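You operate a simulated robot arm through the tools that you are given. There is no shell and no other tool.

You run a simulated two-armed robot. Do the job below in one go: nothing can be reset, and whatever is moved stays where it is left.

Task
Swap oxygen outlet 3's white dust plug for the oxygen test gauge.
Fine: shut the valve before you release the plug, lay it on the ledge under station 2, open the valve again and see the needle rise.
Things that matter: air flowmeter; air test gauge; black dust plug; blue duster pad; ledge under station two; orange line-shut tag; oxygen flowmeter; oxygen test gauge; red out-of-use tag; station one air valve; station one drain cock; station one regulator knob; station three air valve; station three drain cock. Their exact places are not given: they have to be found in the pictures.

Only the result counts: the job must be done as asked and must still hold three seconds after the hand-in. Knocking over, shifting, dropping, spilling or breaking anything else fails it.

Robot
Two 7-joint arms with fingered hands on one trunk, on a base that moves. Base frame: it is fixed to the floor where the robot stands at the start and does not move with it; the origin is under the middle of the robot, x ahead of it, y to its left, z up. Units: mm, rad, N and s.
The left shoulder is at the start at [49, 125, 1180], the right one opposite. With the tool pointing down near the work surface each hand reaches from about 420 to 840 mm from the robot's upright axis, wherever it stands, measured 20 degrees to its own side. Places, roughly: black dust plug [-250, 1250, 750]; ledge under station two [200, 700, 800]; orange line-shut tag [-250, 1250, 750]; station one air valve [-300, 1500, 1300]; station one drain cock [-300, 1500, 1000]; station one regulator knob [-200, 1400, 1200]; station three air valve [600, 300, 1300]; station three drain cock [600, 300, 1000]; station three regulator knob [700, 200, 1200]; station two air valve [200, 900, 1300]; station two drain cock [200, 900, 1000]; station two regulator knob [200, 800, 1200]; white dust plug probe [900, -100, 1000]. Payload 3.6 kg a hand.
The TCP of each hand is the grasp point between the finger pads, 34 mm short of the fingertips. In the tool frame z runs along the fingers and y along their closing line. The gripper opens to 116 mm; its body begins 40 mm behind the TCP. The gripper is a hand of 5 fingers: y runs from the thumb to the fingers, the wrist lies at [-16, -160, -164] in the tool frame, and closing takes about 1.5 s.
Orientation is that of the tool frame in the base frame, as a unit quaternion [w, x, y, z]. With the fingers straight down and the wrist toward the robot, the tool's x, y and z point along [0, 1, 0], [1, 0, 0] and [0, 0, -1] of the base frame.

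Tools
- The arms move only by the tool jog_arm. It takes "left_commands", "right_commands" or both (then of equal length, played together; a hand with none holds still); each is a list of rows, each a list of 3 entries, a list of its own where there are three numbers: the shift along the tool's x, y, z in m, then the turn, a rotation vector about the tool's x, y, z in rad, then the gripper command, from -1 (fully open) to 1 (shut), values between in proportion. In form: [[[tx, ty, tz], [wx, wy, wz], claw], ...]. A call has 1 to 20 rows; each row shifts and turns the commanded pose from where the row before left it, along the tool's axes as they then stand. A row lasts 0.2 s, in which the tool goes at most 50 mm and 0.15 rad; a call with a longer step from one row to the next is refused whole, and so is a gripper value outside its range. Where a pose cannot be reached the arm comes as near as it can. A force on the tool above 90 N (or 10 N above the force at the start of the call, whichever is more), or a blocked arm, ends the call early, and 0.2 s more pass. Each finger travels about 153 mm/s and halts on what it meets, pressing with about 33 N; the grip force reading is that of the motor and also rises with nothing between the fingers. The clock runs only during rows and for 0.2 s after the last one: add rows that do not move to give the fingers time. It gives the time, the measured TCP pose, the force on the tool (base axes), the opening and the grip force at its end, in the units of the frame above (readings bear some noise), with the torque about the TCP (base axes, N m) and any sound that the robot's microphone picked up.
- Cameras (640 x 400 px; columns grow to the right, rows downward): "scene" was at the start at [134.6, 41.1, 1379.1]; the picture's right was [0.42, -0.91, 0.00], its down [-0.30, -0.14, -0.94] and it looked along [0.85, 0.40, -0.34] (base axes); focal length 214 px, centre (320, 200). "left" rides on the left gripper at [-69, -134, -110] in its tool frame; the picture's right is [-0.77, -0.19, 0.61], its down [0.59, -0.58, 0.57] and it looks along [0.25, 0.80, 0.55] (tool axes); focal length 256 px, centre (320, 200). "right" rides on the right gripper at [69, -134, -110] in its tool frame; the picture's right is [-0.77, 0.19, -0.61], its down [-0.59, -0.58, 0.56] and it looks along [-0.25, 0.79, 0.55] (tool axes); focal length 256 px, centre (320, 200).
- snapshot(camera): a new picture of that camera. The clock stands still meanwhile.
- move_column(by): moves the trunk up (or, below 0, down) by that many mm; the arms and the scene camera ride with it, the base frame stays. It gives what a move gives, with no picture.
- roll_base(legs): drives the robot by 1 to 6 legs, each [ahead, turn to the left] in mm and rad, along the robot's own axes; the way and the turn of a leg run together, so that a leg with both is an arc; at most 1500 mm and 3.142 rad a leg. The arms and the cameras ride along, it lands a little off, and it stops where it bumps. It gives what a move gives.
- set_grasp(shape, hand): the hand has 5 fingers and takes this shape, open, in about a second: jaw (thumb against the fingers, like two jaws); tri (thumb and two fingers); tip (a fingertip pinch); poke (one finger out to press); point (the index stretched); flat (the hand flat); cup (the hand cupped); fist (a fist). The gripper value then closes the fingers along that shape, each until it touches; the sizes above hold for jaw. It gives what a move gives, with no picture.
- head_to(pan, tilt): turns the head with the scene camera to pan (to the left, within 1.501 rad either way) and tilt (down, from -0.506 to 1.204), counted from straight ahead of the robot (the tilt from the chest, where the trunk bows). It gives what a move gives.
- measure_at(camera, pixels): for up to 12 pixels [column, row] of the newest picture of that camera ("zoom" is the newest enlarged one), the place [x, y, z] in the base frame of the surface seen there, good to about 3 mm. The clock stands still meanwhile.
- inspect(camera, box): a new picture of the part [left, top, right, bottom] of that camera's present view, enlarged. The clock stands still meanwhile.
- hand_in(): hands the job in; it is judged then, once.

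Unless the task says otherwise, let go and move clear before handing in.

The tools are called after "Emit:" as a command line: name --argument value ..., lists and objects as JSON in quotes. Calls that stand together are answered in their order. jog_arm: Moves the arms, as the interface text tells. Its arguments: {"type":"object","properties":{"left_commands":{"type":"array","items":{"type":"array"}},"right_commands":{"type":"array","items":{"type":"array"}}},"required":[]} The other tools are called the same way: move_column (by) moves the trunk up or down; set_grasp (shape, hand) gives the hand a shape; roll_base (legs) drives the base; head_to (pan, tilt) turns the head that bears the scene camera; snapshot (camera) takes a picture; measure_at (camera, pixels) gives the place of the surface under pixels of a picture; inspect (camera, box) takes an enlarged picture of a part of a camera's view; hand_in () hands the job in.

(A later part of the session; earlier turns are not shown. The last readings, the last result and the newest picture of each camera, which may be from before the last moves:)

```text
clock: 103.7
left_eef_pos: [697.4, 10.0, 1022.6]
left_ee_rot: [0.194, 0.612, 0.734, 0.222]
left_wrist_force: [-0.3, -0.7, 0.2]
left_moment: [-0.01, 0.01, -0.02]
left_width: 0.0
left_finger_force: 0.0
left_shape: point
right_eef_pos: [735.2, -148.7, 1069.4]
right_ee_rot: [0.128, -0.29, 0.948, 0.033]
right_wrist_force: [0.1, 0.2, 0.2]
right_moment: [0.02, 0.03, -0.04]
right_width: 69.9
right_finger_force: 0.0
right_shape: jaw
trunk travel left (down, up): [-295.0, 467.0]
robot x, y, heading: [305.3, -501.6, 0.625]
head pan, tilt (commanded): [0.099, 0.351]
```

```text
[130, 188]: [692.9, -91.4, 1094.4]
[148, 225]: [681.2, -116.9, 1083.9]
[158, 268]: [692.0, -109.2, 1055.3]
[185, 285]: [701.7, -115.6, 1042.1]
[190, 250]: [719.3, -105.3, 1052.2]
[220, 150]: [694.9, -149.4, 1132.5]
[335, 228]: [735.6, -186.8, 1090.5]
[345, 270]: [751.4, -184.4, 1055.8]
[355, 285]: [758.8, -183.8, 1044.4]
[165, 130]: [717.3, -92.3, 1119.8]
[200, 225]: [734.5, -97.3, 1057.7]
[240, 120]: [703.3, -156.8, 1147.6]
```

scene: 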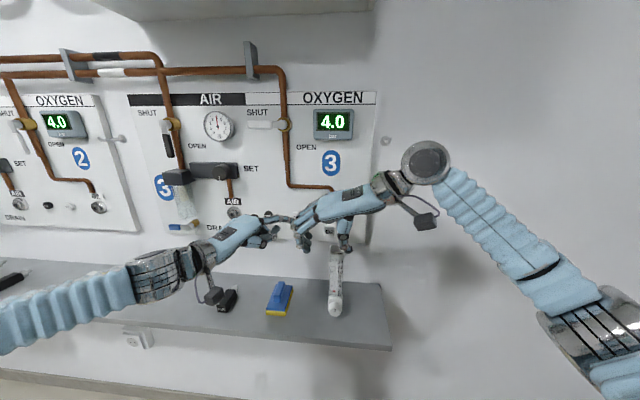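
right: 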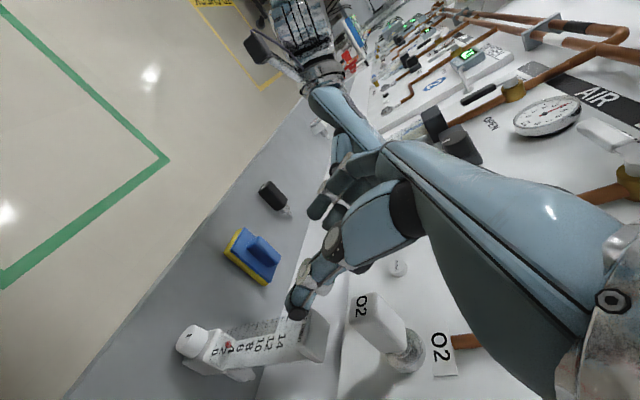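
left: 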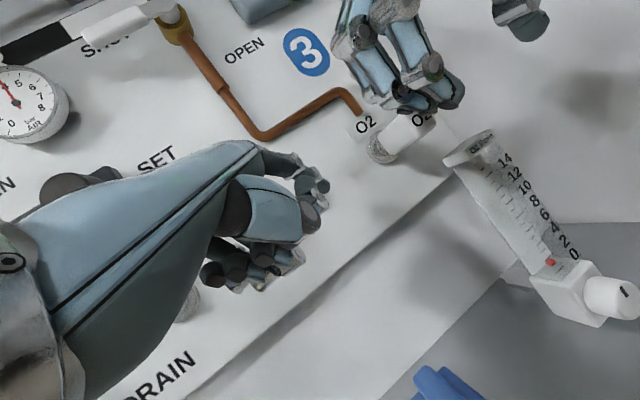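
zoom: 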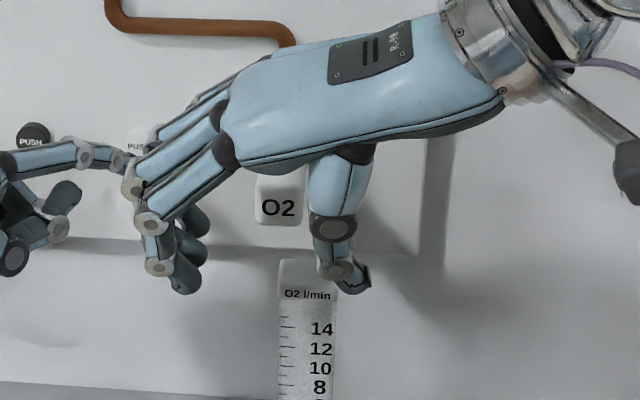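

There's about 20 mm clearance to the left index. I'll advance the right hand over the plug so the fingers straddle it.

Emit:
jog_arm --right_commands '[[[-0.0332, 0.0015, 0.0111], [0, 0, 0], -0.2], [[-0.0332, 0.0015, 0.0111], [0, 0, 0], -0.2], [[-0.0332, 0.0015, 0.0111], [0, 0, 0], -0.2], [[0, 0, 0], [0, 0, 0], -0.2]]'

Emit:
inspect --camera "scene" --box '[260, 180, 420, 280]'

Emit:
snapshot --camera "right"

Emit:
snapshot --camera "left"

```text
clock: 104.7
left_eef_pos: [696.4, 10.3, 1021.7]
left_ee_rot: [0.194, 0.611, 0.734, 0.223]
left_wrist_force: [-0.1, -0.1, -0.4]
left_moment: [-0.03, 0.01, 0.01]
left_width: 0.0
left_finger_force: 0.1
left_shape: point
right_eef_pos: [819.5, -86.3, 1061.4]
right_ee_rot: [0.127, -0.291, 0.948, 0.031]
right_wrist_force: [-0.6, -0.2, 0.6]
right_moment: [0.04, 0.0, -0.03]
right_width: 69.8
right_finger_force: 0.0
right_shape: jaw
trunk travel left (down, up): [-295.0, 467.0]
robot x, y, heading: [303.2, -502.8, 0.633]
head pan, tilt (commanded): [0.099, 0.351]
```

```text
4.00 times, centred on (340, 230) of scene
```

zoom: 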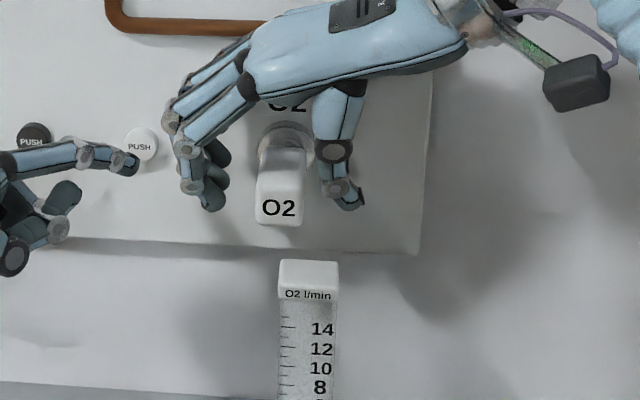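

```text
taken
```

right: 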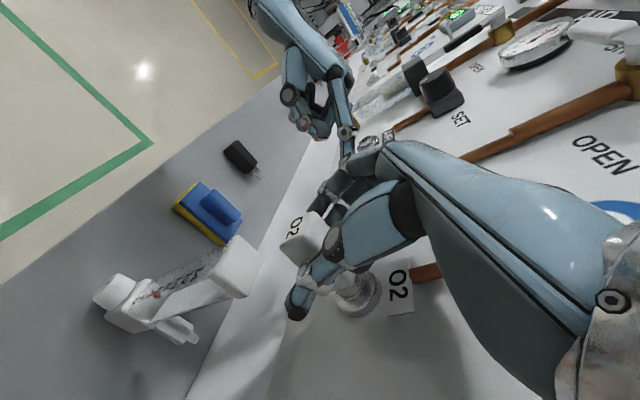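

```text
taken
```

left: 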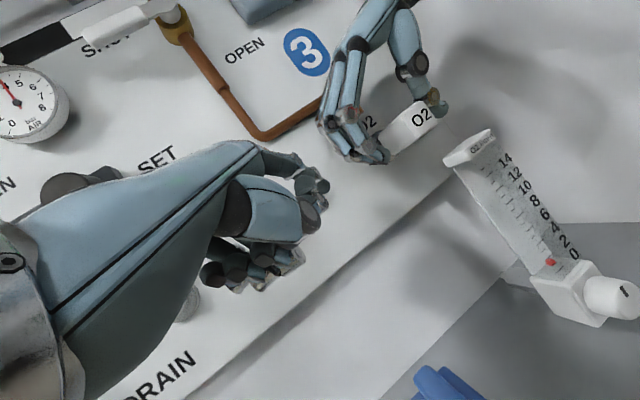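

The fingers straddle the plug (TCP at u 547, n 616, z 1061). I'll close the right hand on it.

Emit:
jog_arm --right_commands '[[[0, 0, 0], [0, 0, 0], 0.2], [[0, 0, 0], [0, 0, 0], 0.5], [[0, 0, 0], [0, 0, 0], 1], [[0, 0, 0], [0, 0, 0], 1], [[0, 0, 0], [0, 0, 0], 1], [[0, 0, 0], [0, 0, 0], 1], [[0, 0, 0], [0, 0, 0], 1], [[0, 0, 0], [0, 0, 0], 1]]'

Emit:
inspect --camera "scene" --box '[260, 180, 420, 280]'

Emit:
inspect --camera "left" --box '[280, 0, 520, 180]'

```text
clock: 106.5
left_eef_pos: [697.2, 9.7, 1021.1]
left_ee_rot: [0.194, 0.613, 0.734, 0.222]
left_wrist_force: [0.2, 0.4, 0.7]
left_moment: [-0.03, 0.0, -0.03]
left_width: 0.2
left_finger_force: 0.0
left_shape: point
right_eef_pos: [823.6, -86.8, 1060.0]
right_ee_rot: [0.125, -0.29, 0.948, 0.032]
right_wrist_force: [8.3, -10.4, -4.2]
right_moment: [0.45, 0.3, 0.33]
right_width: 26.2
right_finger_force: 33.0
right_shape: jaw
trunk travel left (down, up): [-295.0, 467.0]
robot x, y, heading: [302.8, -499.5, 0.627]
head pan, tilt (commanded): [0.099, 0.351]
```

```text
4.00 times, centred on (340, 230) of scene
```

zoom: 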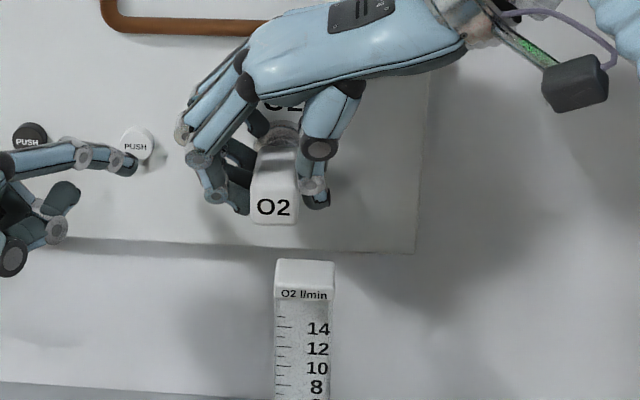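

```text
2.22 times, centred on (400, 90) of left
```

zoom: 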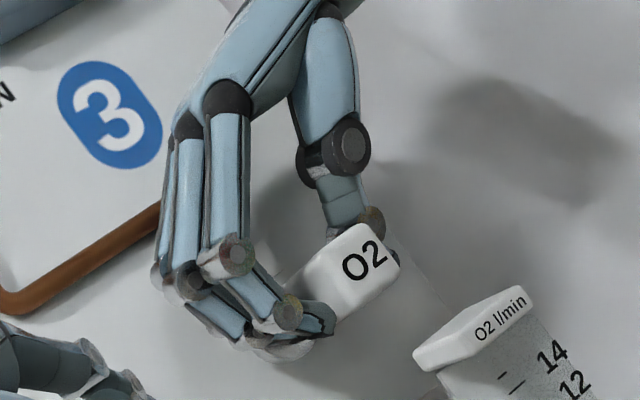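

The plug is gripped (width 26 mm, 33 N). I'll relieve the small sideways load on the right hand and advance the left finger to just short of the button.

Emit:
jog_arm --left_commands '[[[0.0065, 0.0118, 0.0068], [0, 0, 0], -1], [[0.0065, 0.0118, 0.0068], [0, 0, 0], -1], [[0, 0, 0], [0, 0, 0], -1]]' --right_commands '[[[0, -0.0015, 0], [0, 0, 0], 1], [[0, -0.0015, 0], [0, 0, 0], 1], [[0, 0, 0], [0, 0, 0], 1]]'

Emit:
inspect --camera "scene" --box '[260, 180, 420, 280]'

```text
clock: 107.3
left_eef_pos: [721.4, 28.1, 1024.6]
left_ee_rot: [0.195, 0.613, 0.733, 0.223]
left_wrist_force: [-0.5, -0.9, 0.8]
left_moment: [0.0, -0.01, 0.04]
left_width: 107.9
left_finger_force: 0.0
left_shape: point
right_eef_pos: [821.2, -87.8, 1062.7]
right_ee_rot: [0.128, -0.29, 0.948, 0.034]
right_wrist_force: [-0.3, -0.2, 0.4]
right_moment: [-0.01, 0.03, 0.0]
right_width: 26.1
right_finger_force: 33.0
right_shape: jaw
trunk travel left (down, up): [-295.0, 467.0]
robot x, y, heading: [306.1, -503.3, 0.633]
head pan, tilt (commanded): [0.099, 0.351]
```

```text
4.00 times, centred on (340, 230) of scene
```

zoom: 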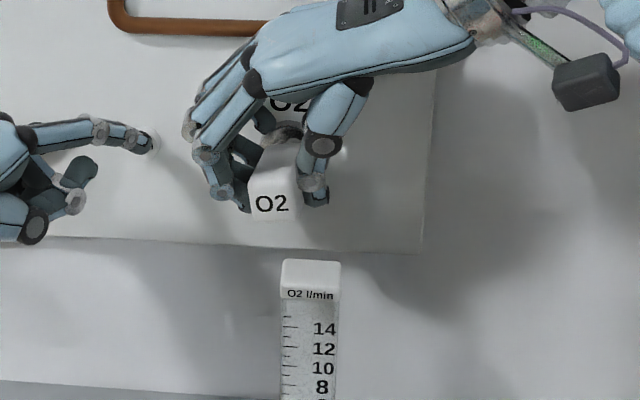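

The side load is gone and the left fingertip is about 7 mm from the button. I'll now press the button in small steps while the right hand holds the plug.

Emit:
jog_arm --left_commands '[[[0.0022, 0.0037, 0.0025], [0, 0, 0], -1], [[0.0022, 0.0037, 0.0025], [0, 0, 0], -1], [[0.0022, 0.0037, 0.0025], [0, 0, 0], -1], [[0, 0, 0], [0, 0, 0], -1]]' --right_commands '[[[0, 0, 0], [0, 0, 0], 1], [[0, 0, 0], [0, 0, 0], 1], [[0, 0, 0], [0, 0, 0], 1], [[0, 0, 0], [0, 0, 0], 1]]'

Emit:
inspect --camera "scene" --box '[260, 180, 420, 280]'

```text
clock: 108.3
left_eef_pos: [731.2, 37.0, 1026.4]
left_ee_rot: [0.196, 0.613, 0.732, 0.224]
left_wrist_force: [-19.3, -10.6, 3.6]
left_moment: [0.19, -0.71, -1.07]
left_width: 108.0
left_finger_force: 0.0
left_shape: point
right_eef_pos: [818.6, -92.1, 1064.0]
right_ee_rot: [0.129, -0.289, 0.948, 0.032]
right_wrist_force: [0.2, 0.2, -1.2]
right_moment: [0.03, 0.01, 0.02]
right_width: 26.0
right_finger_force: 33.0
right_shape: jaw
trunk travel left (down, up): [-295.0, 467.0]
robot x, y, heading: [304.2, -504.4, 0.634]
head pan, tilt (commanded): [0.099, 0.351]
heard: click
```

```text
4.00 times, centred on (340, 230) of scene
```

zoom: 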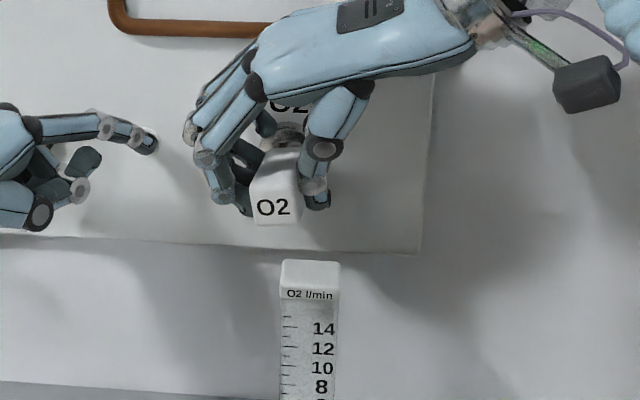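

A click was heard and the plug shifted about 5 mm out: it's released. I'll pull it straight out with the right hand while the left keeps pressing.

Emit:
jog_arm --right_commands '[[[0.0145, -0.0004, -0.0039], [0, 0, 0], 1], [[0.0145, -0.0004, -0.0039], [0, 0, 0], 1], [[0.0145, -0.0004, -0.0039], [0, 0, 0], 1], [[0.0145, -0.0004, -0.0039], [0, 0, 0], 1], [[0, 0, 0], [0, 0, 0], 1]]' --left_commands '[[[0, 0, 0], [0, 0, 0], -1], [[0, 0, 0], [0, 0, 0], -1], [[0, 0, 0], [0, 0, 0], -1], [[0, 0, 0], [0, 0, 0], -1], [[0, 0, 0], [0, 0, 0], -1]]'

Emit:
inspect --camera "scene" --box '[260, 180, 420, 280]'

Emit:
snapshot --camera "right"

```text
clock: 109.5
left_eef_pos: [729.3, 37.3, 1026.5]
left_ee_rot: [0.195, 0.613, 0.732, 0.224]
left_wrist_force: [-17.7, -10.3, 2.6]
left_moment: [0.16, -0.52, -0.98]
left_width: 0.0
left_finger_force: 0.0
left_shape: point
right_eef_pos: [770.2, -124.4, 1063.9]
right_ee_rot: [0.128, -0.29, 0.948, 0.032]
right_wrist_force: [-0.2, -0.1, -0.1]
right_moment: [0.01, 0.03, 0.0]
right_width: 26.0
right_finger_force: 32.8
right_shape: jaw
trunk travel left (down, up): [-295.0, 467.0]
robot x, y, heading: [300.6, -502.1, 0.632]
head pan, tilt (commanded): [0.099, 0.351]
```

```text
4.00 times, centred on (340, 230) of scene
```

zoom: 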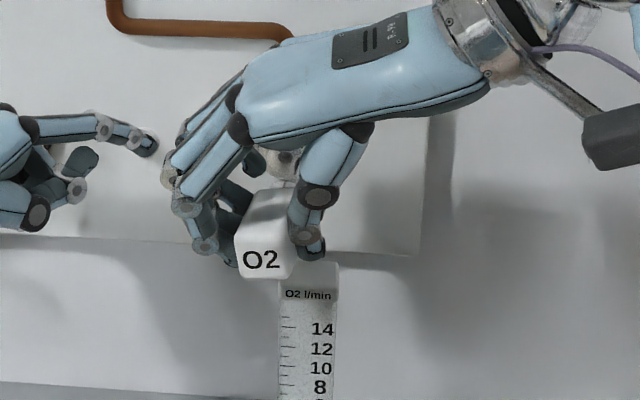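

```text
taken
```

right: 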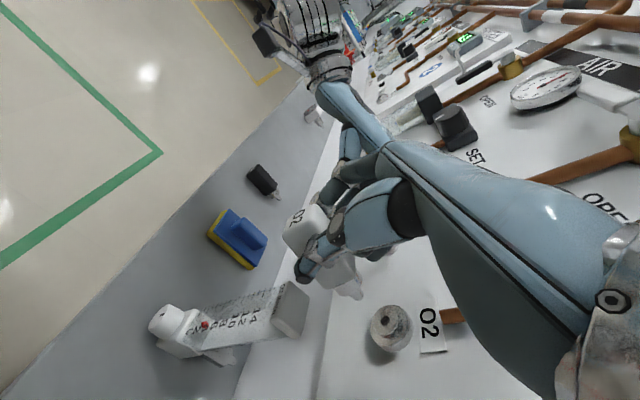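

The plug is out of the outlet and firmly held. I'll lift it clear of the flowmeter, pull it back, and retract the left finger from the button.

Emit:
jog_arm --right_commands '[[[-0.0052, -0.0002, -0.0193], [0, 0, 0], 1], [[-0.0052, -0.0002, -0.0193], [0, 0, 0], 1], [[0.0338, -0.001, -0.0091], [0, 0, 0], 1], [[0.0338, -0.001, -0.0091], [0, 0, 0], 1], [[0.0338, -0.001, -0.0091], [0, 0, 0], 1], [[0, 0, 0], [0, 0, 0], 1]]' --left_commands '[[[-0.013, -0.0224, -0.0152], [0, 0, 0], -1], [[-0.013, -0.0224, -0.0152], [0, 0, 0], -1], [[-0.013, -0.0224, -0.0152], [0, 0, 0], -1], [[0, 0, 0], [0, 0, 0], -1], [[0, 0, 0], [0, 0, 0], -1], [[0, 0, 0], [0, 0, 0], -1]]'

Emit:
snapshot --camera "scene"

Emit:
inspect --camera "scene" --box '[260, 180, 420, 300]'

```text
clock: 110.9
left_eef_pos: [660.0, -13.2, 1024.3]
left_ee_rot: [0.194, 0.612, 0.733, 0.223]
left_wrist_force: [-0.4, 0.4, 0.3]
left_moment: [0.0, 0.01, 0.0]
left_width: 108.1
left_finger_force: 0.0
left_shape: point
right_eef_pos: [685.0, -184.5, 1101.8]
right_ee_rot: [0.127, -0.29, 0.948, 0.032]
right_wrist_force: [-0.4, -0.2, 0.1]
right_moment: [0.0, -0.01, 0.01]
right_width: 25.7
right_finger_force: 33.1
right_shape: jaw
trunk travel left (down, up): [-295.0, 467.0]
robot x, y, heading: [301.6, -502.3, 0.632]
head pan, tilt (commanded): [0.099, 0.351]
```

```text
taken
```

scene: 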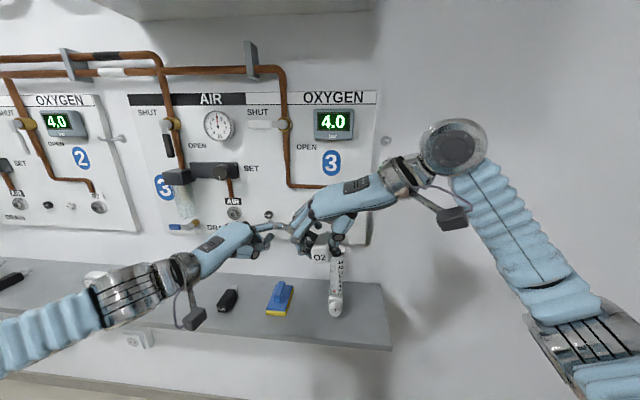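

```text
3.33 times, centred on (340, 240) of scene
```

zoom: 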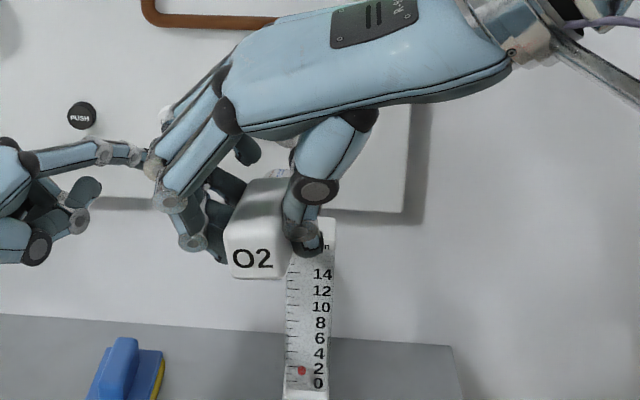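

The plug is held clear at (u 549, n 450, z 1102). I'll park the left hand up and to its own side, then turn left to travel along the wall to station 2.

Emit:
jog_arm --left_commands '[[[0.0135, -0.0031, -0.0267], [0, 0, 0], -1], [[0.0135, -0.0031, -0.0267], [0, 0, 0], -1], [[0.0135, -0.0031, -0.0267], [0, 0, 0], -1], [[0, 0, 0], [0, 0, 0], -1], [[0, 0, 0], [0, 0, 0], -1]]' --right_commands '[[[0.005, -0.015, 0], [0, 0, 0], 1], [[0.005, -0.015, 0], [0, 0, 0], 1], [[0.005, -0.015, 0], [0, 0, 0], 1], [[0, 0, 0], [0, 0, 0], 1], [[0, 0, 0], [0, 0, 0], 1]]'

Emit:
roll_base --legs '[[0, 0.7]]'

```text
clock: 112.1
left_eef_pos: [600.6, 18.3, 1084.2]
left_ee_rot: [0.195, 0.613, 0.732, 0.223]
left_wrist_force: [-0.7, 0.1, 0.8]
left_moment: [-0.04, 0.04, -0.01]
left_width: 108.2
left_finger_force: 0.1
left_shape: point
right_eef_pos: [698.6, -230.3, 1097.3]
right_ee_rot: [0.128, -0.29, 0.948, 0.032]
right_wrist_force: [-1.1, -0.4, 0.2]
right_moment: [0.01, -0.01, 0.0]
right_width: 25.9
right_finger_force: 32.9
right_shape: jaw
trunk travel left (down, up): [-295.0, 467.0]
robot x, y, heading: [302.5, -506.4, 0.627]
head pan, tilt (commanded): [0.099, 0.351]
```

```text
clock: 114.3
left_eef_pos: [193.7, 86.8, 1085.0]
left_ee_rot: [0.107, 0.323, 0.898, 0.277]
left_wrist_force: [0.2, -0.7, 0.6]
left_moment: [0.0, -0.01, 0.0]
left_width: 108.1
left_finger_force: 0.1
left_shape: point
right_eef_pos: [431.5, -39.7, 1097.6]
right_ee_rot: [0.109, -0.598, 0.791, 0.073]
right_wrist_force: [0.6, -0.6, -1.3]
right_moment: [0.0, -0.02, 0.0]
right_width: 26.0
right_finger_force: 33.4
right_shape: jaw
trunk travel left (down, up): [-295.0, 467.0]
robot x, y, heading: [303.0, -500.9, 1.322]
head pan, tilt (commanded): [0.099, 0.351]
```

The turn went fine with the plug still gripped. I'll finish turning to face along the wall toward station 2.

Emit:
roll_base --legs '[[0, 0.87]]'

Emit:
head_to --pan 0.3 --tilt 0.4

Emit:
snapshot --camera "scene"

```text
clock: 117.1
left_eef_pos: [-224.3, -218.4, 1085.7]
left_ee_rot: [-0.024, -0.096, 0.95, 0.295]
left_wrist_force: [-0.9, 0.1, 0.0]
left_moment: [0.05, 0.0, 0.01]
left_width: 108.3
left_finger_force: 0.0
left_shape: point
right_eef_pos: [23.6, -113.4, 1098.3]
right_ee_rot: [-0.066, 0.881, -0.455, -0.113]
right_wrist_force: [-0.7, 0.1, -0.4]
right_moment: [0.0, -0.02, -0.01]
right_width: 26.1
right_finger_force: 32.6
right_shape: jaw
trunk travel left (down, up): [-295.0, 467.0]
robot x, y, heading: [306.1, -501.7, 2.226]
head pan, tilt (commanded): [0.099, 0.351]
```

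```text
clock: 117.8
left_eef_pos: [-223.7, -219.4, 1085.7]
left_ee_rot: [-0.023, -0.096, 0.95, 0.296]
left_wrist_force: [0.4, -0.4, 0.4]
left_moment: [0.03, 0.0, -0.03]
left_width: 108.0
left_finger_force: 0.1
left_shape: point
right_eef_pos: [24.4, -112.7, 1098.5]
right_ee_rot: [-0.067, 0.881, -0.454, -0.113]
right_wrist_force: [-0.5, 0.6, -0.2]
right_moment: [0.02, -0.01, 0.01]
right_width: 25.6
right_finger_force: 32.8
right_shape: jaw
trunk travel left (down, up): [-295.0, 467.0]
robot x, y, heading: [305.1, -501.7, 2.224]
head pan, tilt (commanded): [0.3, 0.4]
```

```text
taken
```

scene: 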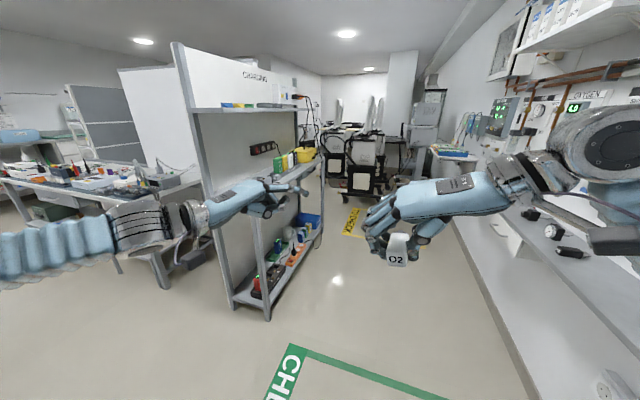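

The path ahead is along the aisle; a charging shelf stands on the left. I'll measure its near edges for clearance.

Emit:
measure_at --camera "scene" --pixels '[[268, 312], [318, 155], [300, 95], [320, 235], [235, 300], [215, 100], [250, 180], [310, 100]]'

```text
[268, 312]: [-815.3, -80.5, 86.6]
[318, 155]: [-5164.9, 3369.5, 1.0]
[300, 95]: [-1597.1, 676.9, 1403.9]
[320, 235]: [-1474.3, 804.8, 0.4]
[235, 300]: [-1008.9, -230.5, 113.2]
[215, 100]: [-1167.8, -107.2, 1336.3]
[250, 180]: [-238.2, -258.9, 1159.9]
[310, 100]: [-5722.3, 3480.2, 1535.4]
```

The shelf front is about 660 mm from my path, so it's clear. I'll drive along the wall in two stages.

Emit:
jog_arm --right_commands '[[[0, 0, 0], [0, 0, 0], 1], [[0, 0, 0], [0, 0, 0], 1], [[0, 0, 0], [0, 0, 0], 1]]'

Emit:
roll_base --legs '[[430, -0.04]]'

Emit:
jog_arm --right_commands '[[[0, 0, 0], [0, 0, 0], 1], [[0, 0, 0], [0, 0, 0], 1], [[0, 0, 0], [0, 0, 0], 1], [[0, 0, 0], [0, 0, 0], 1], [[0, 0, 0], [0, 0, 0], 1]]'

```text
clock: 118.6
left_eef_pos: [-222.5, -219.5, 1084.6]
left_ee_rot: [-0.023, -0.096, 0.95, 0.296]
left_wrist_force: [-0.8, 0.4, -0.1]
left_moment: [0.01, 0.02, 0.05]
left_width: 107.9
left_finger_force: 0.1
left_shape: point
right_eef_pos: [23.3, -113.1, 1098.5]
right_ee_rot: [-0.067, 0.881, -0.455, -0.113]
right_wrist_force: [1.0, 0.0, -0.2]
right_moment: [-0.03, 0.01, 0.0]
right_width: 25.8
right_finger_force: 32.8
right_shape: jaw
trunk travel left (down, up): [-295.0, 467.0]
robot x, y, heading: [306.0, -503.7, 2.226]
head pan, tilt (commanded): [0.3, 0.4]
```

```text
clock: 121.2
left_eef_pos: [-458.6, 143.6, 1087.6]
left_ee_rot: [-0.019, -0.077, 0.951, 0.298]
left_wrist_force: [1.1, -0.1, -0.2]
left_moment: [0.07, 0.01, 0.02]
left_width: 107.9
left_finger_force: 0.1
left_shape: point
right_eef_pos: [-207.9, 236.9, 1101.3]
right_ee_rot: [-0.071, 0.871, -0.473, -0.115]
right_wrist_force: [0.2, -0.9, 0.3]
right_moment: [0.06, -0.01, -0.03]
right_width: 26.0
right_finger_force: 32.9
right_shape: jaw
trunk travel left (down, up): [-295.0, 467.0]
robot x, y, heading: [52.0, -154.1, 2.184]
head pan, tilt (commanded): [0.3, 0.4]
```

```text
clock: 122.4
left_eef_pos: [-461.1, 147.1, 1085.7]
left_ee_rot: [-0.018, -0.077, 0.952, 0.296]
left_wrist_force: [0.8, 0.3, 0.7]
left_moment: [0.0, -0.02, 0.04]
left_width: 107.8
left_finger_force: 0.1
left_shape: point
right_eef_pos: [-209.4, 241.5, 1099.9]
right_ee_rot: [-0.07, 0.871, -0.473, -0.115]
right_wrist_force: [-0.6, -0.1, -1.0]
right_moment: [0.0, -0.02, -0.01]
right_width: 25.9
right_finger_force: 32.8
right_shape: jaw
trunk travel left (down, up): [-295.0, 467.0]
robot x, y, heading: [54.0, -154.2, 2.182]
head pan, tilt (commanded): [0.3, 0.4]
```

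The move went smoothly with the plug still held. Second stage along the wall.

Emit:
roll_base --legs '[[432, 0.0]]'

Emit:
jog_arm --right_commands '[[[0, 0, 0], [0, 0, 0], 1], [[0, 0, 0], [0, 0, 0], 1], [[0, 0, 0], [0, 0, 0], 1], [[0, 0, 0], [0, 0, 0], 1], [[0, 0, 0], [0, 0, 0], 1]]'

Emit:
head_to --pan -1.0 --tilt 0.5

Emit:
snapshot --camera "scene"

```text
clock: 125.1
left_eef_pos: [-705.5, 493.9, 1088.6]
left_ee_rot: [-0.018, -0.077, 0.951, 0.3]
left_wrist_force: [1.1, -1.3, 0.8]
left_moment: [-0.06, -0.05, 0.03]
left_width: 108.0
left_finger_force: 0.0
left_shape: point
right_eef_pos: [-454.5, 587.6, 1105.2]
right_ee_rot: [-0.073, 0.872, -0.47, -0.118]
right_wrist_force: [0.7, -0.9, 0.6]
right_moment: [0.04, 0.02, -0.02]
right_width: 26.0
right_finger_force: 33.2
right_shape: jaw
trunk travel left (down, up): [-295.0, 467.0]
robot x, y, heading: [-195.2, 198.2, 2.186]
head pan, tilt (commanded): [0.3, 0.4]
```

```text
clock: 126.3
left_eef_pos: [-706.8, 496.3, 1087.3]
left_ee_rot: [-0.019, -0.079, 0.951, 0.299]
left_wrist_force: [0.0, 0.4, -0.1]
left_moment: [-0.01, 0.02, 0.0]
left_width: 108.1
left_finger_force: 0.1
left_shape: point
right_eef_pos: [-456.5, 589.5, 1103.1]
right_ee_rot: [-0.071, 0.872, -0.47, -0.117]
right_wrist_force: [0.5, 0.1, -0.7]
right_moment: [-0.01, -0.01, 0.01]
right_width: 25.9
right_finger_force: 32.8
right_shape: jaw
trunk travel left (down, up): [-295.0, 467.0]
robot x, y, heading: [-196.5, 200.3, 2.182]
head pan, tilt (commanded): [0.3, 0.4]
```

```text
clock: 127.7
left_eef_pos: [-707.1, 495.6, 1087.5]
left_ee_rot: [-0.019, -0.078, 0.951, 0.298]
left_wrist_force: [0.0, 0.6, 0.4]
left_moment: [-0.02, -0.02, -0.01]
left_width: 108.2
left_finger_force: 0.1
left_shape: point
right_eef_pos: [-457.6, 590.9, 1103.1]
right_ee_rot: [-0.071, 0.872, -0.471, -0.117]
right_wrist_force: [0.4, 0.6, -0.4]
right_moment: [0.02, -0.03, 0.0]
right_width: 25.9
right_finger_force: 32.8
right_shape: jaw
trunk travel left (down, up): [-295.0, 467.0]
robot x, y, heading: [-192.9, 197.9, 2.183]
head pan, tilt (commanded): [-1.0, 0.499]
```

```text
taken
```

scene: 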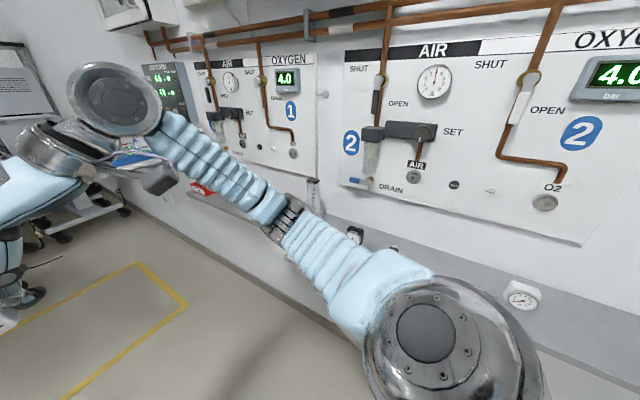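

The robot is at station 2 (u −275, n −42). I'll turn right to face the wall in two steps.

Emit:
roll_base --legs '[[0, -0.8]]'

Emit:
jog_arm --right_commands '[[[0, 0, 0], [0, 0, 0], 1], [[0, 0, 0], [0, 0, 0], 1], [[0, 0, 0], [0, 0, 0], 1]]'

Emit:
roll_base --legs '[[0, -0.761]]'

Emit:
jog_arm --right_commands '[[[0, 0, 0], [0, 0, 0], 1], [[0, 0, 0], [0, 0, 0], 1], [[0, 0, 0], [0, 0, 0], 1]]'

Emit:
head_to --pan 0.0 --tilt 0.6

Emit:
snapshot --camera "scene"

```text
clock: 130.2
left_eef_pos: [-339.8, 773.2, 1087.5]
left_ee_rot: [0.1, 0.298, 0.906, 0.283]
left_wrist_force: [0.4, 0.1, 0.0]
left_moment: [0.01, -0.01, 0.06]
left_width: 108.1
left_finger_force: 0.1
left_shape: point
right_eef_pos: [-95.6, 658.1, 1103.6]
right_ee_rot: [0.11, -0.621, 0.772, 0.079]
right_wrist_force: [0.3, -1.0, -0.4]
right_moment: [-0.01, 0.03, -0.03]
right_width: 25.8
right_finger_force: 32.8
right_shape: jaw
trunk travel left (down, up): [-295.0, 467.0]
robot x, y, heading: [-197.0, 195.8, 1.388]
head pan, tilt (commanded): [-1.0, 0.499]
```

```text
clock: 131.0
left_eef_pos: [-339.1, 774.0, 1088.6]
left_ee_rot: [0.099, 0.297, 0.906, 0.283]
left_wrist_force: [0.7, -0.3, 0.7]
left_moment: [0.03, 0.0, 0.01]
left_width: 108.2
left_finger_force: 0.1
left_shape: point
right_eef_pos: [-98.0, 657.4, 1102.9]
right_ee_rot: [0.109, -0.621, 0.772, 0.079]
right_wrist_force: [0.7, 0.1, 0.3]
right_moment: [-0.01, -0.03, -0.01]
right_width: 25.8
right_finger_force: 32.9
right_shape: jaw
trunk travel left (down, up): [-295.0, 467.0]
robot x, y, heading: [-199.1, 198.5, 1.389]
head pan, tilt (commanded): [-1.0, 0.499]
```

```text
clock: 133.4
left_eef_pos: [97.5, 711.7, 1087.5]
left_ee_rot: [0.197, 0.614, 0.731, 0.225]
left_wrist_force: [-0.3, -0.3, -0.1]
left_moment: [0.0, 0.0, 0.02]
left_width: 107.9
left_finger_force: 0.1
left_shape: point
right_eef_pos: [193.7, 462.7, 1102.2]
right_ee_rot: [0.132, -0.288, 0.948, 0.033]
right_wrist_force: [0.3, 0.1, 0.0]
right_moment: [0.03, 0.03, 0.01]
right_width: 25.7
right_finger_force: 33.2
right_shape: jaw
trunk travel left (down, up): [-295.0, 467.0]
robot x, y, heading: [-192.0, 199.8, 0.62]
head pan, tilt (commanded): [-1.0, 0.499]
```

```text
clock: 134.2
left_eef_pos: [97.3, 713.0, 1086.6]
left_ee_rot: [0.197, 0.613, 0.731, 0.225]
left_wrist_force: [-0.4, -1.0, -0.5]
left_moment: [-0.03, 0.03, -0.04]
left_width: 107.8
left_finger_force: 0.0
left_shape: point
right_eef_pos: [192.7, 462.3, 1102.5]
right_ee_rot: [0.132, -0.289, 0.948, 0.033]
right_wrist_force: [0.2, 0.0, -0.3]
right_moment: [-0.01, 0.01, 0.01]
right_width: 25.9
right_finger_force: 33.6
right_shape: jaw
trunk travel left (down, up): [-295.0, 467.0]
robot x, y, heading: [-192.7, 198.1, 0.624]
head pan, tilt (commanded): [-1.0, 0.499]
```

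```text
clock: 135.5
left_eef_pos: [97.6, 711.8, 1087.7]
left_ee_rot: [0.197, 0.613, 0.731, 0.226]
left_wrist_force: [0.5, 1.4, -0.3]
left_moment: [0.04, 0.02, 0.0]
left_width: 108.2
left_finger_force: 0.0
left_shape: point
right_eef_pos: [194.1, 463.4, 1103.0]
right_ee_rot: [0.132, -0.289, 0.948, 0.032]
right_wrist_force: [0.1, -0.1, -0.8]
right_moment: [0.0, -0.01, 0.0]
right_width: 26.1
right_finger_force: 32.5
right_shape: jaw
trunk travel left (down, up): [-295.0, 467.0]
robot x, y, heading: [-197.0, 198.2, 0.624]
head pan, tilt (commanded): [0.0, 0.6]
```

```text
taken
```

scene: 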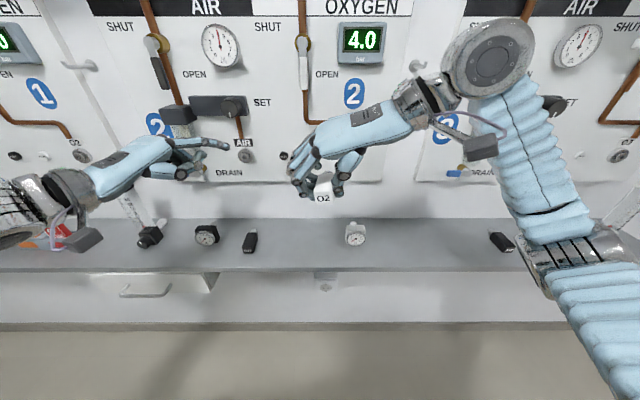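

I'm facing station 2: on the ledge are a black AIR item (150,235), AIR gauge (206,236), black plug (250,242) and the white O2 gauge (355,235). I'll zoom and measure the free spot around (300,240) and the gauge.

Emit:
inspect --camera "scene" --box '[230, 200, 390, 300]'

Emit:
measure_at --camera "zoom" --pixels '[[80, 170], [110, 170], [80, 130], [80, 195], [240, 150], [240, 280], [280, 170], [500, 170], [500, 95], [480, 150], [520, 150], [240, 90]]'

Emit:
inspect --camera "scene" --box '[325, 210, 389, 250]'

Emit:
measure_at --camera "zoom" --pixels '[[300, 230], [320, 265], [320, 180], [250, 200], [370, 200], [310, 130], [310, 100], [300, 310], [240, 260], [380, 270], [270, 150], [350, 150]]'

```text
4.00 times, centred on (310, 250) of scene
```

zoom: 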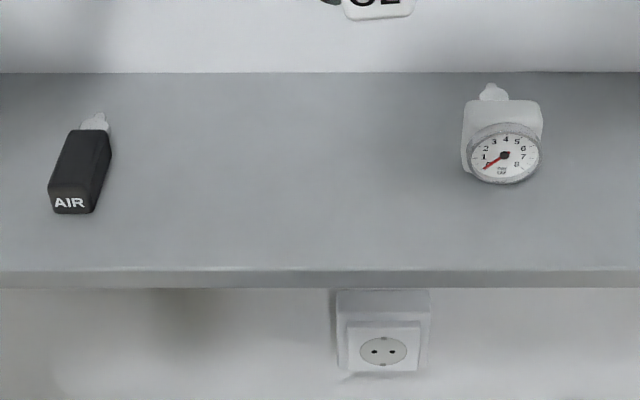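

```text
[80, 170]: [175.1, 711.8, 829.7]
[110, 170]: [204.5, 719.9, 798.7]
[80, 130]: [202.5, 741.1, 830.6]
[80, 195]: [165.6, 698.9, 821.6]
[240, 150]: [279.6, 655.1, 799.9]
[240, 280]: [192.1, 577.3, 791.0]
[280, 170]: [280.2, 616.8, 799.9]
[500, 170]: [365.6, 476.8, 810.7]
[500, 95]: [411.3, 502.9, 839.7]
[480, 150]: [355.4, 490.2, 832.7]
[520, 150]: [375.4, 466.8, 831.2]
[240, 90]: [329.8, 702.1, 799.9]
```

```text
10.00 times, centred on (357, 230) of scene
```

zoom: 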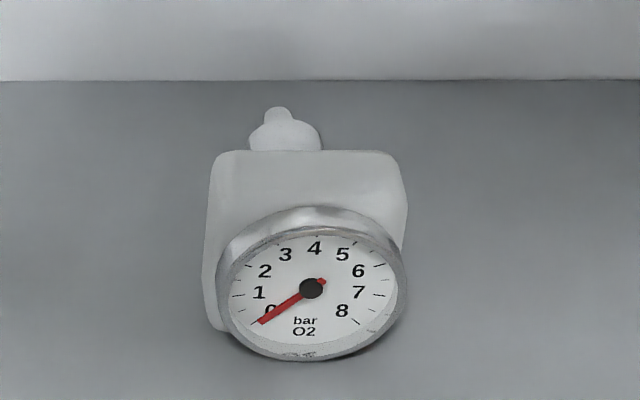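

```text
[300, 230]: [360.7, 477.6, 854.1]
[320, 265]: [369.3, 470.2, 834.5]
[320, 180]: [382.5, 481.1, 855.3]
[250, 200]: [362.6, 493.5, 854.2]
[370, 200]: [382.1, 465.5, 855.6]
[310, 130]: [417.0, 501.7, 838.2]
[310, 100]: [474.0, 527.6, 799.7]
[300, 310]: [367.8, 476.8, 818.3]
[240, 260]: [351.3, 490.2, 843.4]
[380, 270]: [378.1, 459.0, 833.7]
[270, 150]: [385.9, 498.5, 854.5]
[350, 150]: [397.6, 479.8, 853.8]
```

The gauge body is about 55 mm tall (z 800–855), its dial toward me at n≈572 and the probe toward the wall. I'll measure the probe and body corners for its exact heading.

Emit:
measure_at --camera "zoom" --pixels '[[277, 115], [277, 122], [262, 140], [310, 140], [285, 135], [225, 158], [390, 160], [215, 200], [400, 200], [218, 160], [312, 290], [300, 158]]'

```text
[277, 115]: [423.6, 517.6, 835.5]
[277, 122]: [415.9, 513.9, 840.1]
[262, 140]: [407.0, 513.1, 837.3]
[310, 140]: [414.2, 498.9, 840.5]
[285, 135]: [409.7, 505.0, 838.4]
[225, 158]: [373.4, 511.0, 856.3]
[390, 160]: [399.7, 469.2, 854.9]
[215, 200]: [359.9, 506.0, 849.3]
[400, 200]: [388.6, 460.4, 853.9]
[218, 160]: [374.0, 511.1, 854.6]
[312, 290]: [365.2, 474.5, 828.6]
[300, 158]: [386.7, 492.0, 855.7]
```

The gauge axis points straight at the wall (dial centre u −173, n 573; probe tip n 646; axis z≈828). Before lowering the trunk to lay the plug down near u −325, I'll raise the left hand well above the ledge items and check the plug in the grip.

Emit:
jog_arm --left_commands '[[[-0.0041, 0.019, -0.0404], [0, 0, 0], -1], [[-0.0041, 0.019, -0.0404], [0, 0, 0], -1], [[-0.0041, 0.019, -0.0404], [0, 0, 0], -1], [[-0.0041, 0.019, -0.0404], [0, 0, 0], -1], [[-0.0041, 0.019, -0.0404], [0, 0, 0], -1], [[0, 0, 0], [0, 0, 0], -1], [[0, 0, 0], [0, 0, 0], -1]]'

Emit:
snapshot --camera "scene"

Emit:
inspect --camera "scene" --box '[270, 130, 370, 210]'

Emit:
measure_at --camera "zoom" --pixels '[[245, 315], [285, 315], [230, 310], [300, 310], [265, 330], [265, 300], [270, 270], [270, 250], [150, 265], [190, 315], [360, 310], [370, 290]]'

```text
clock: 137.1
left_eef_pos: [64.1, 688.1, 1308.5]
left_ee_rot: [0.196, 0.613, 0.731, 0.226]
left_wrist_force: [-0.2, 0.6, -0.4]
left_moment: [-0.01, -0.02, -0.03]
left_width: 107.8
left_finger_force: 0.0
left_shape: point
right_eef_pos: [193.3, 462.4, 1102.9]
right_ee_rot: [0.132, -0.29, 0.947, 0.033]
right_wrist_force: [-0.1, 0.5, -1.1]
right_moment: [-0.02, 0.04, 0.02]
right_width: 26.0
right_finger_force: 33.2
right_shape: jaw
trunk travel left (down, up): [-295.0, 467.0]
robot x, y, heading: [-197.4, 196.8, 0.624]
head pan, tilt (commanded): [0.0, 0.6]
```

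```text
taken
```

scene: 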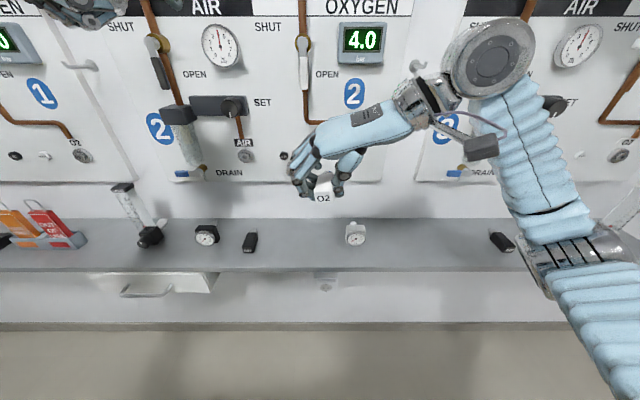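

```text
5.00 times, centred on (320, 170) of scene
```

zoom: 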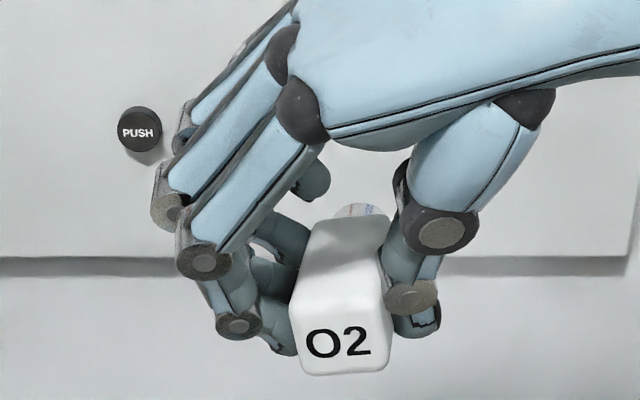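

```text
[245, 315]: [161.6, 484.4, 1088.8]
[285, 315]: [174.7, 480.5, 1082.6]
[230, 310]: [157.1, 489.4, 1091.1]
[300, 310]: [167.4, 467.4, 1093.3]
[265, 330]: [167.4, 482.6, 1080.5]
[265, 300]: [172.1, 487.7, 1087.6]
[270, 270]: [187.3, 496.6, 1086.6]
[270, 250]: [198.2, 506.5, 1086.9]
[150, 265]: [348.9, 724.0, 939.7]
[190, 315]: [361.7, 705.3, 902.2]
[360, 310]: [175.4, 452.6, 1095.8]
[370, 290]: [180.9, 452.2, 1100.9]
```

Emit:
measure_at --camera "zoom" --pixels '[[308, 360], [380, 355], [345, 342], [345, 315], [345, 290], [345, 240], [320, 240], [375, 240], [310, 300], [375, 300], [345, 370], [360, 212]]'

```text
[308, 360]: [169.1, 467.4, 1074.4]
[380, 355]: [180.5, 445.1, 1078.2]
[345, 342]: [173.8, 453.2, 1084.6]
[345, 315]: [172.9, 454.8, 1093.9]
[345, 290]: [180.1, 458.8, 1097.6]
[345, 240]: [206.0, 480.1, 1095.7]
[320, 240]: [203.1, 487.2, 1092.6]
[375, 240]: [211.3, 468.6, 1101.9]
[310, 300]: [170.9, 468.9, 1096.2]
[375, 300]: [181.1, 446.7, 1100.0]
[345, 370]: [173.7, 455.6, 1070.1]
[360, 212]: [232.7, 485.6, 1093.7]
```

The plug is held level, its bottom about level with the fingertips (z 1070 at TCP 1103). I'll shift the right hand left to u −325 in front of the ledge and lower the trunk by 230 mm.

Emit:
jog_arm --right_commands '[[[0.0008, 0.0308, -0.0007], [0, 0, 0], 1], [[0.0008, 0.0308, -0.0007], [0, 0, 0], 1], [[0, 0, 0], [0, 0, 0], 1]]'

Emit:
move_column --by -230

Emit:
snapshot --camera "scene"

```text
clock: 137.9
left_eef_pos: [64.1, 687.6, 1308.1]
left_ee_rot: [0.196, 0.614, 0.731, 0.226]
left_wrist_force: [-0.7, -0.9, 0.9]
left_moment: [-0.02, 0.0, -0.02]
left_width: 108.0
left_finger_force: 0.1
left_shape: point
right_eef_pos: [157.5, 513.6, 1101.9]
right_ee_rot: [0.132, -0.288, 0.948, 0.033]
right_wrist_force: [-0.9, -0.2, 0.0]
right_moment: [-0.01, 0.03, -0.01]
right_width: 25.8
right_finger_force: 33.2
right_shape: jaw
trunk travel left (down, up): [-295.0, 467.0]
robot x, y, heading: [-196.6, 196.2, 0.618]
head pan, tilt (commanded): [0.0, 0.6]
```

```text
clock: 140.3
left_eef_pos: [72.1, 694.7, 1076.8]
left_ee_rot: [0.195, 0.613, 0.732, 0.222]
left_wrist_force: [-1.1, -0.5, -0.6]
left_moment: [0.04, -0.03, 0.06]
left_width: 108.0
left_finger_force: 0.0
left_shape: point
right_eef_pos: [163.8, 517.9, 870.3]
right_ee_rot: [0.129, -0.288, 0.948, 0.032]
right_wrist_force: [-0.5, -1.4, -0.6]
right_moment: [0.0, -0.01, -0.02]
right_width: 25.8
right_finger_force: 33.0
right_shape: jaw
trunk travel left (down, up): [-65.0, 697.0]
robot x, y, heading: [-196.2, 197.8, 0.623]
head pan, tilt (commanded): [0.0, 0.6]
```

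```text
taken
```

scene: 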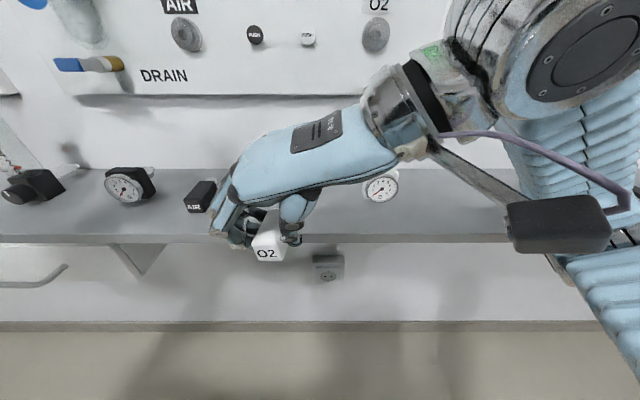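

The plug hangs in front of the ledge at z≈840 bottom, clear of the black plug (200,197) and gauge (380,187). I'll advance it over the ledge.

Emit:
jog_arm --right_commands '[[[-0.0378, 0.0012, 0.0106], [0, 0, 0], 1], [[-0.0378, 0.0012, 0.0106], [0, 0, 0], 1], [[-0.0378, 0.0012, 0.0106], [0, 0, 0], 1], [[-0.0378, 0.0012, 0.0106], [0, 0, 0], 1], [[0, 0, 0], [0, 0, 0], 1]]'

Emit:
snapshot --camera "scene"

Emit:
snapshot --camera "right"

```text
clock: 141.5
left_eef_pos: [63.1, 688.1, 1078.0]
left_ee_rot: [0.197, 0.613, 0.73, 0.226]
left_wrist_force: [0.2, 0.0, 0.3]
left_moment: [0.01, -0.01, -0.01]
left_width: 108.1
left_finger_force: 0.0
left_shape: point
right_eef_pos: [288.2, 603.4, 872.7]
right_ee_rot: [0.133, -0.289, 0.948, 0.034]
right_wrist_force: [-0.1, 0.2, 0.7]
right_moment: [-0.04, 0.01, 0.01]
right_width: 26.0
right_finger_force: 32.7
right_shape: jaw
trunk travel left (down, up): [-65.0, 697.0]
robot x, y, heading: [-195.9, 197.0, 0.624]
head pan, tilt (commanded): [0.0, 0.6]
```

```text
taken
```

scene: 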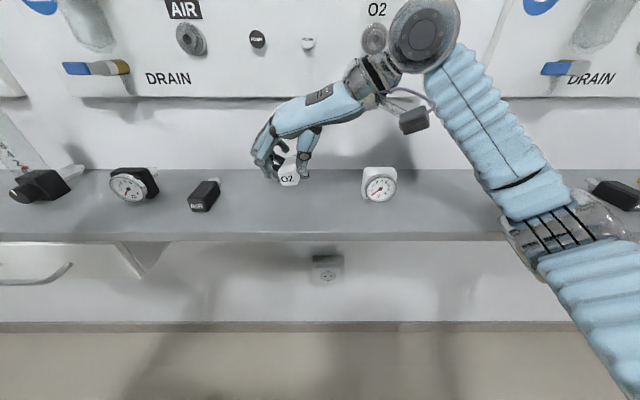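

```text
taken
```

right: 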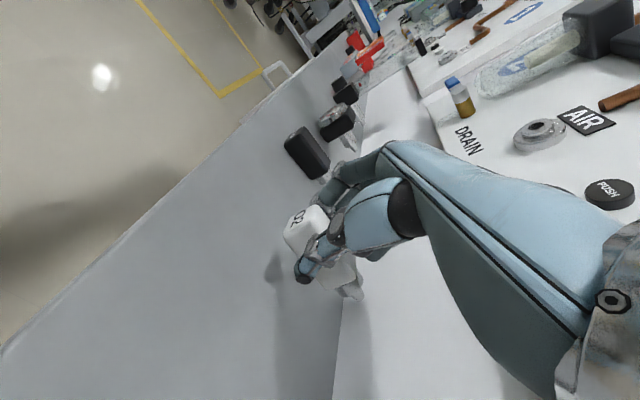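

The plug is above the ledge at (u −323, n 585) with free space on both sides. I'll lower it gently to the surface.

Emit:
jog_arm --right_commands '[[[0.0038, 0.0002, 0.0135], [0, 0, 0], 1], [[0.0038, 0.0002, 0.0135], [0, 0, 0], 1], [[0.0005, 0, 0.0019], [0, 0, 0], 1], [[0, 0, 0], [0, 0, 0], 1]]'

Emit:
inspect --camera "scene" --box '[230, 130, 350, 210]'

```text
clock: 142.5
left_eef_pos: [63.8, 689.7, 1077.4]
left_ee_rot: [0.197, 0.614, 0.731, 0.225]
left_wrist_force: [0.3, -0.3, -1.2]
left_moment: [0.02, -0.03, 0.0]
left_width: 108.2
left_finger_force: 0.0
left_shape: point
right_eef_pos: [287.2, 604.0, 841.5]
right_ee_rot: [0.132, -0.289, 0.948, 0.033]
right_wrist_force: [0.4, -0.6, -0.5]
right_moment: [-0.01, 0.01, 0.01]
right_width: 26.1
right_finger_force: 32.7
right_shape: jaw
trunk travel left (down, up): [-65.0, 697.0]
robot x, y, heading: [-198.5, 194.6, 0.623]
head pan, tilt (commanded): [0.0, 0.6]
```

```text
5.00 times, centred on (290, 170) of scene
```

zoom: 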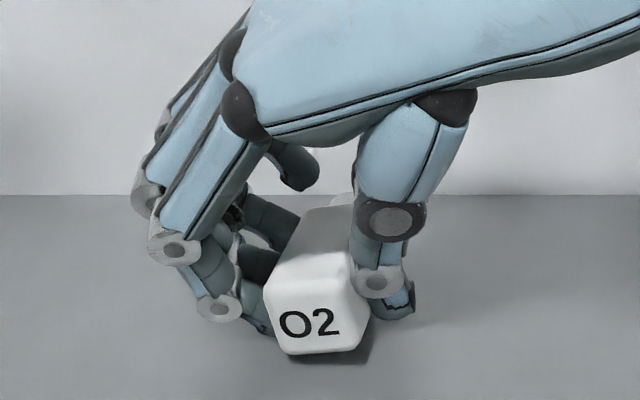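

It's only a few millimetres above the ledge. I'll lower in 2 mm steps until contact shows in the force.

Emit:
jog_arm --right_commands '[[[0.0005, 0, 0.0019], [0, 0, 0], 1], [[0.0005, 0, 0.0019], [0, 0, 0], 1], [[0, 0, 0], [0, 0, 0], 1]]'

Emit:
inspect --camera "scene" --box '[230, 130, 350, 210]'

Emit:
measure_at --camera "zoom" --pixels '[[290, 345], [355, 340], [275, 285], [350, 280], [310, 215], [340, 375]]'

```text
clock: 143.3
left_eef_pos: [64.6, 689.4, 1078.2]
left_ee_rot: [0.195, 0.614, 0.731, 0.225]
left_wrist_force: [0.0, 0.2, -0.9]
left_moment: [0.03, 0.0, -0.01]
left_width: 107.9
left_finger_force: 0.0
left_shape: point
right_eef_pos: [286.2, 604.3, 838.9]
right_ee_rot: [0.132, -0.288, 0.948, 0.034]
right_wrist_force: [2.3, 0.2, 3.2]
right_moment: [0.05, 0.02, 0.01]
right_width: 25.7
right_finger_force: 32.8
right_shape: jaw
trunk travel left (down, up): [-65.0, 697.0]
robot x, y, heading: [-195.3, 198.8, 0.625]
head pan, tilt (commanded): [0.0, 0.6]
```

```text
5.00 times, centred on (290, 170) of scene
```

zoom: 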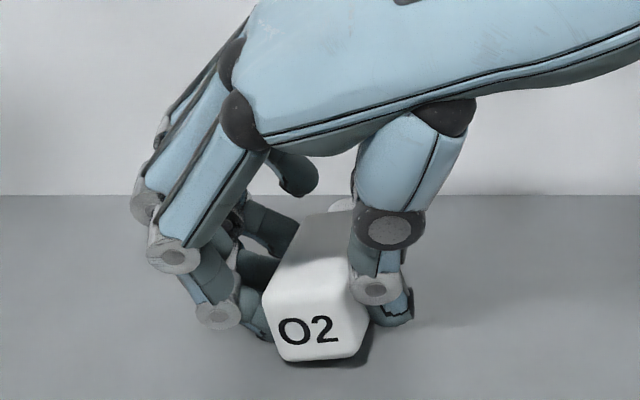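

```text
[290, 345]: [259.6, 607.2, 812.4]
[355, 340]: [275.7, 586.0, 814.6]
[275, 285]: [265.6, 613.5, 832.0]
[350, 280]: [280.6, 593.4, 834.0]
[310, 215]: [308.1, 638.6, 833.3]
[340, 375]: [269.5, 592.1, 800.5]
```

Light contact (3 N) is felt, with the plug bottom a few millimetres from the ledge. I'll open the hand slowly to lay it down.

Emit:
jog_arm --right_commands '[[[0, 0, 0], [0, 0, 0], 0.5], [[0, 0, 0], [0, 0, 0], 0.4], [[0, 0, 0], [0, 0, 0], 0.3], [[0, 0, 0], [0, 0, 0], 0.1], [[0, 0, 0], [0, 0, 0], -0.1], [[0, 0, 0], [0, 0, 0], -0.2], [[0, 0, 0], [0, 0, 0], -0.2]]'

Emit:
inspect --camera "scene" --box '[230, 130, 350, 210]'

```text
clock: 144.9
left_eef_pos: [64.3, 689.7, 1078.7]
left_ee_rot: [0.196, 0.613, 0.731, 0.225]
left_wrist_force: [0.0, -0.4, 0.5]
left_moment: [0.0, -0.04, 0.05]
left_width: 108.2
left_finger_force: 0.1
left_shape: point
right_eef_pos: [285.6, 604.6, 838.2]
right_ee_rot: [0.132, -0.288, 0.948, 0.033]
right_wrist_force: [0.4, -1.0, 3.5]
right_moment: [0.1, 0.02, 0.0]
right_width: 68.7
right_finger_force: 0.1
right_shape: jaw
trunk travel left (down, up): [-65.0, 697.0]
robot x, y, heading: [-197.4, 196.6, 0.623]
head pan, tilt (commanded): [0.0, 0.6]
```

```text
5.00 times, centred on (290, 170) of scene
```

zoom: 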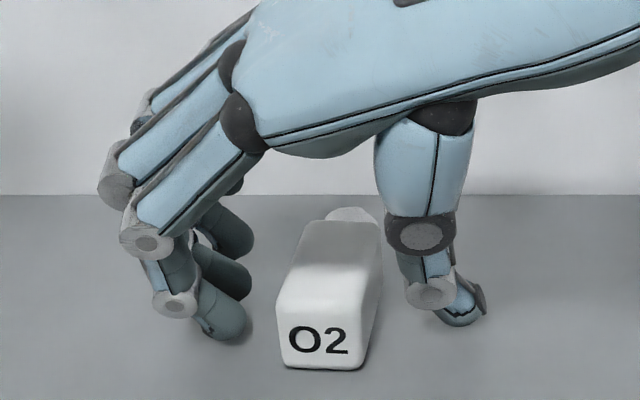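

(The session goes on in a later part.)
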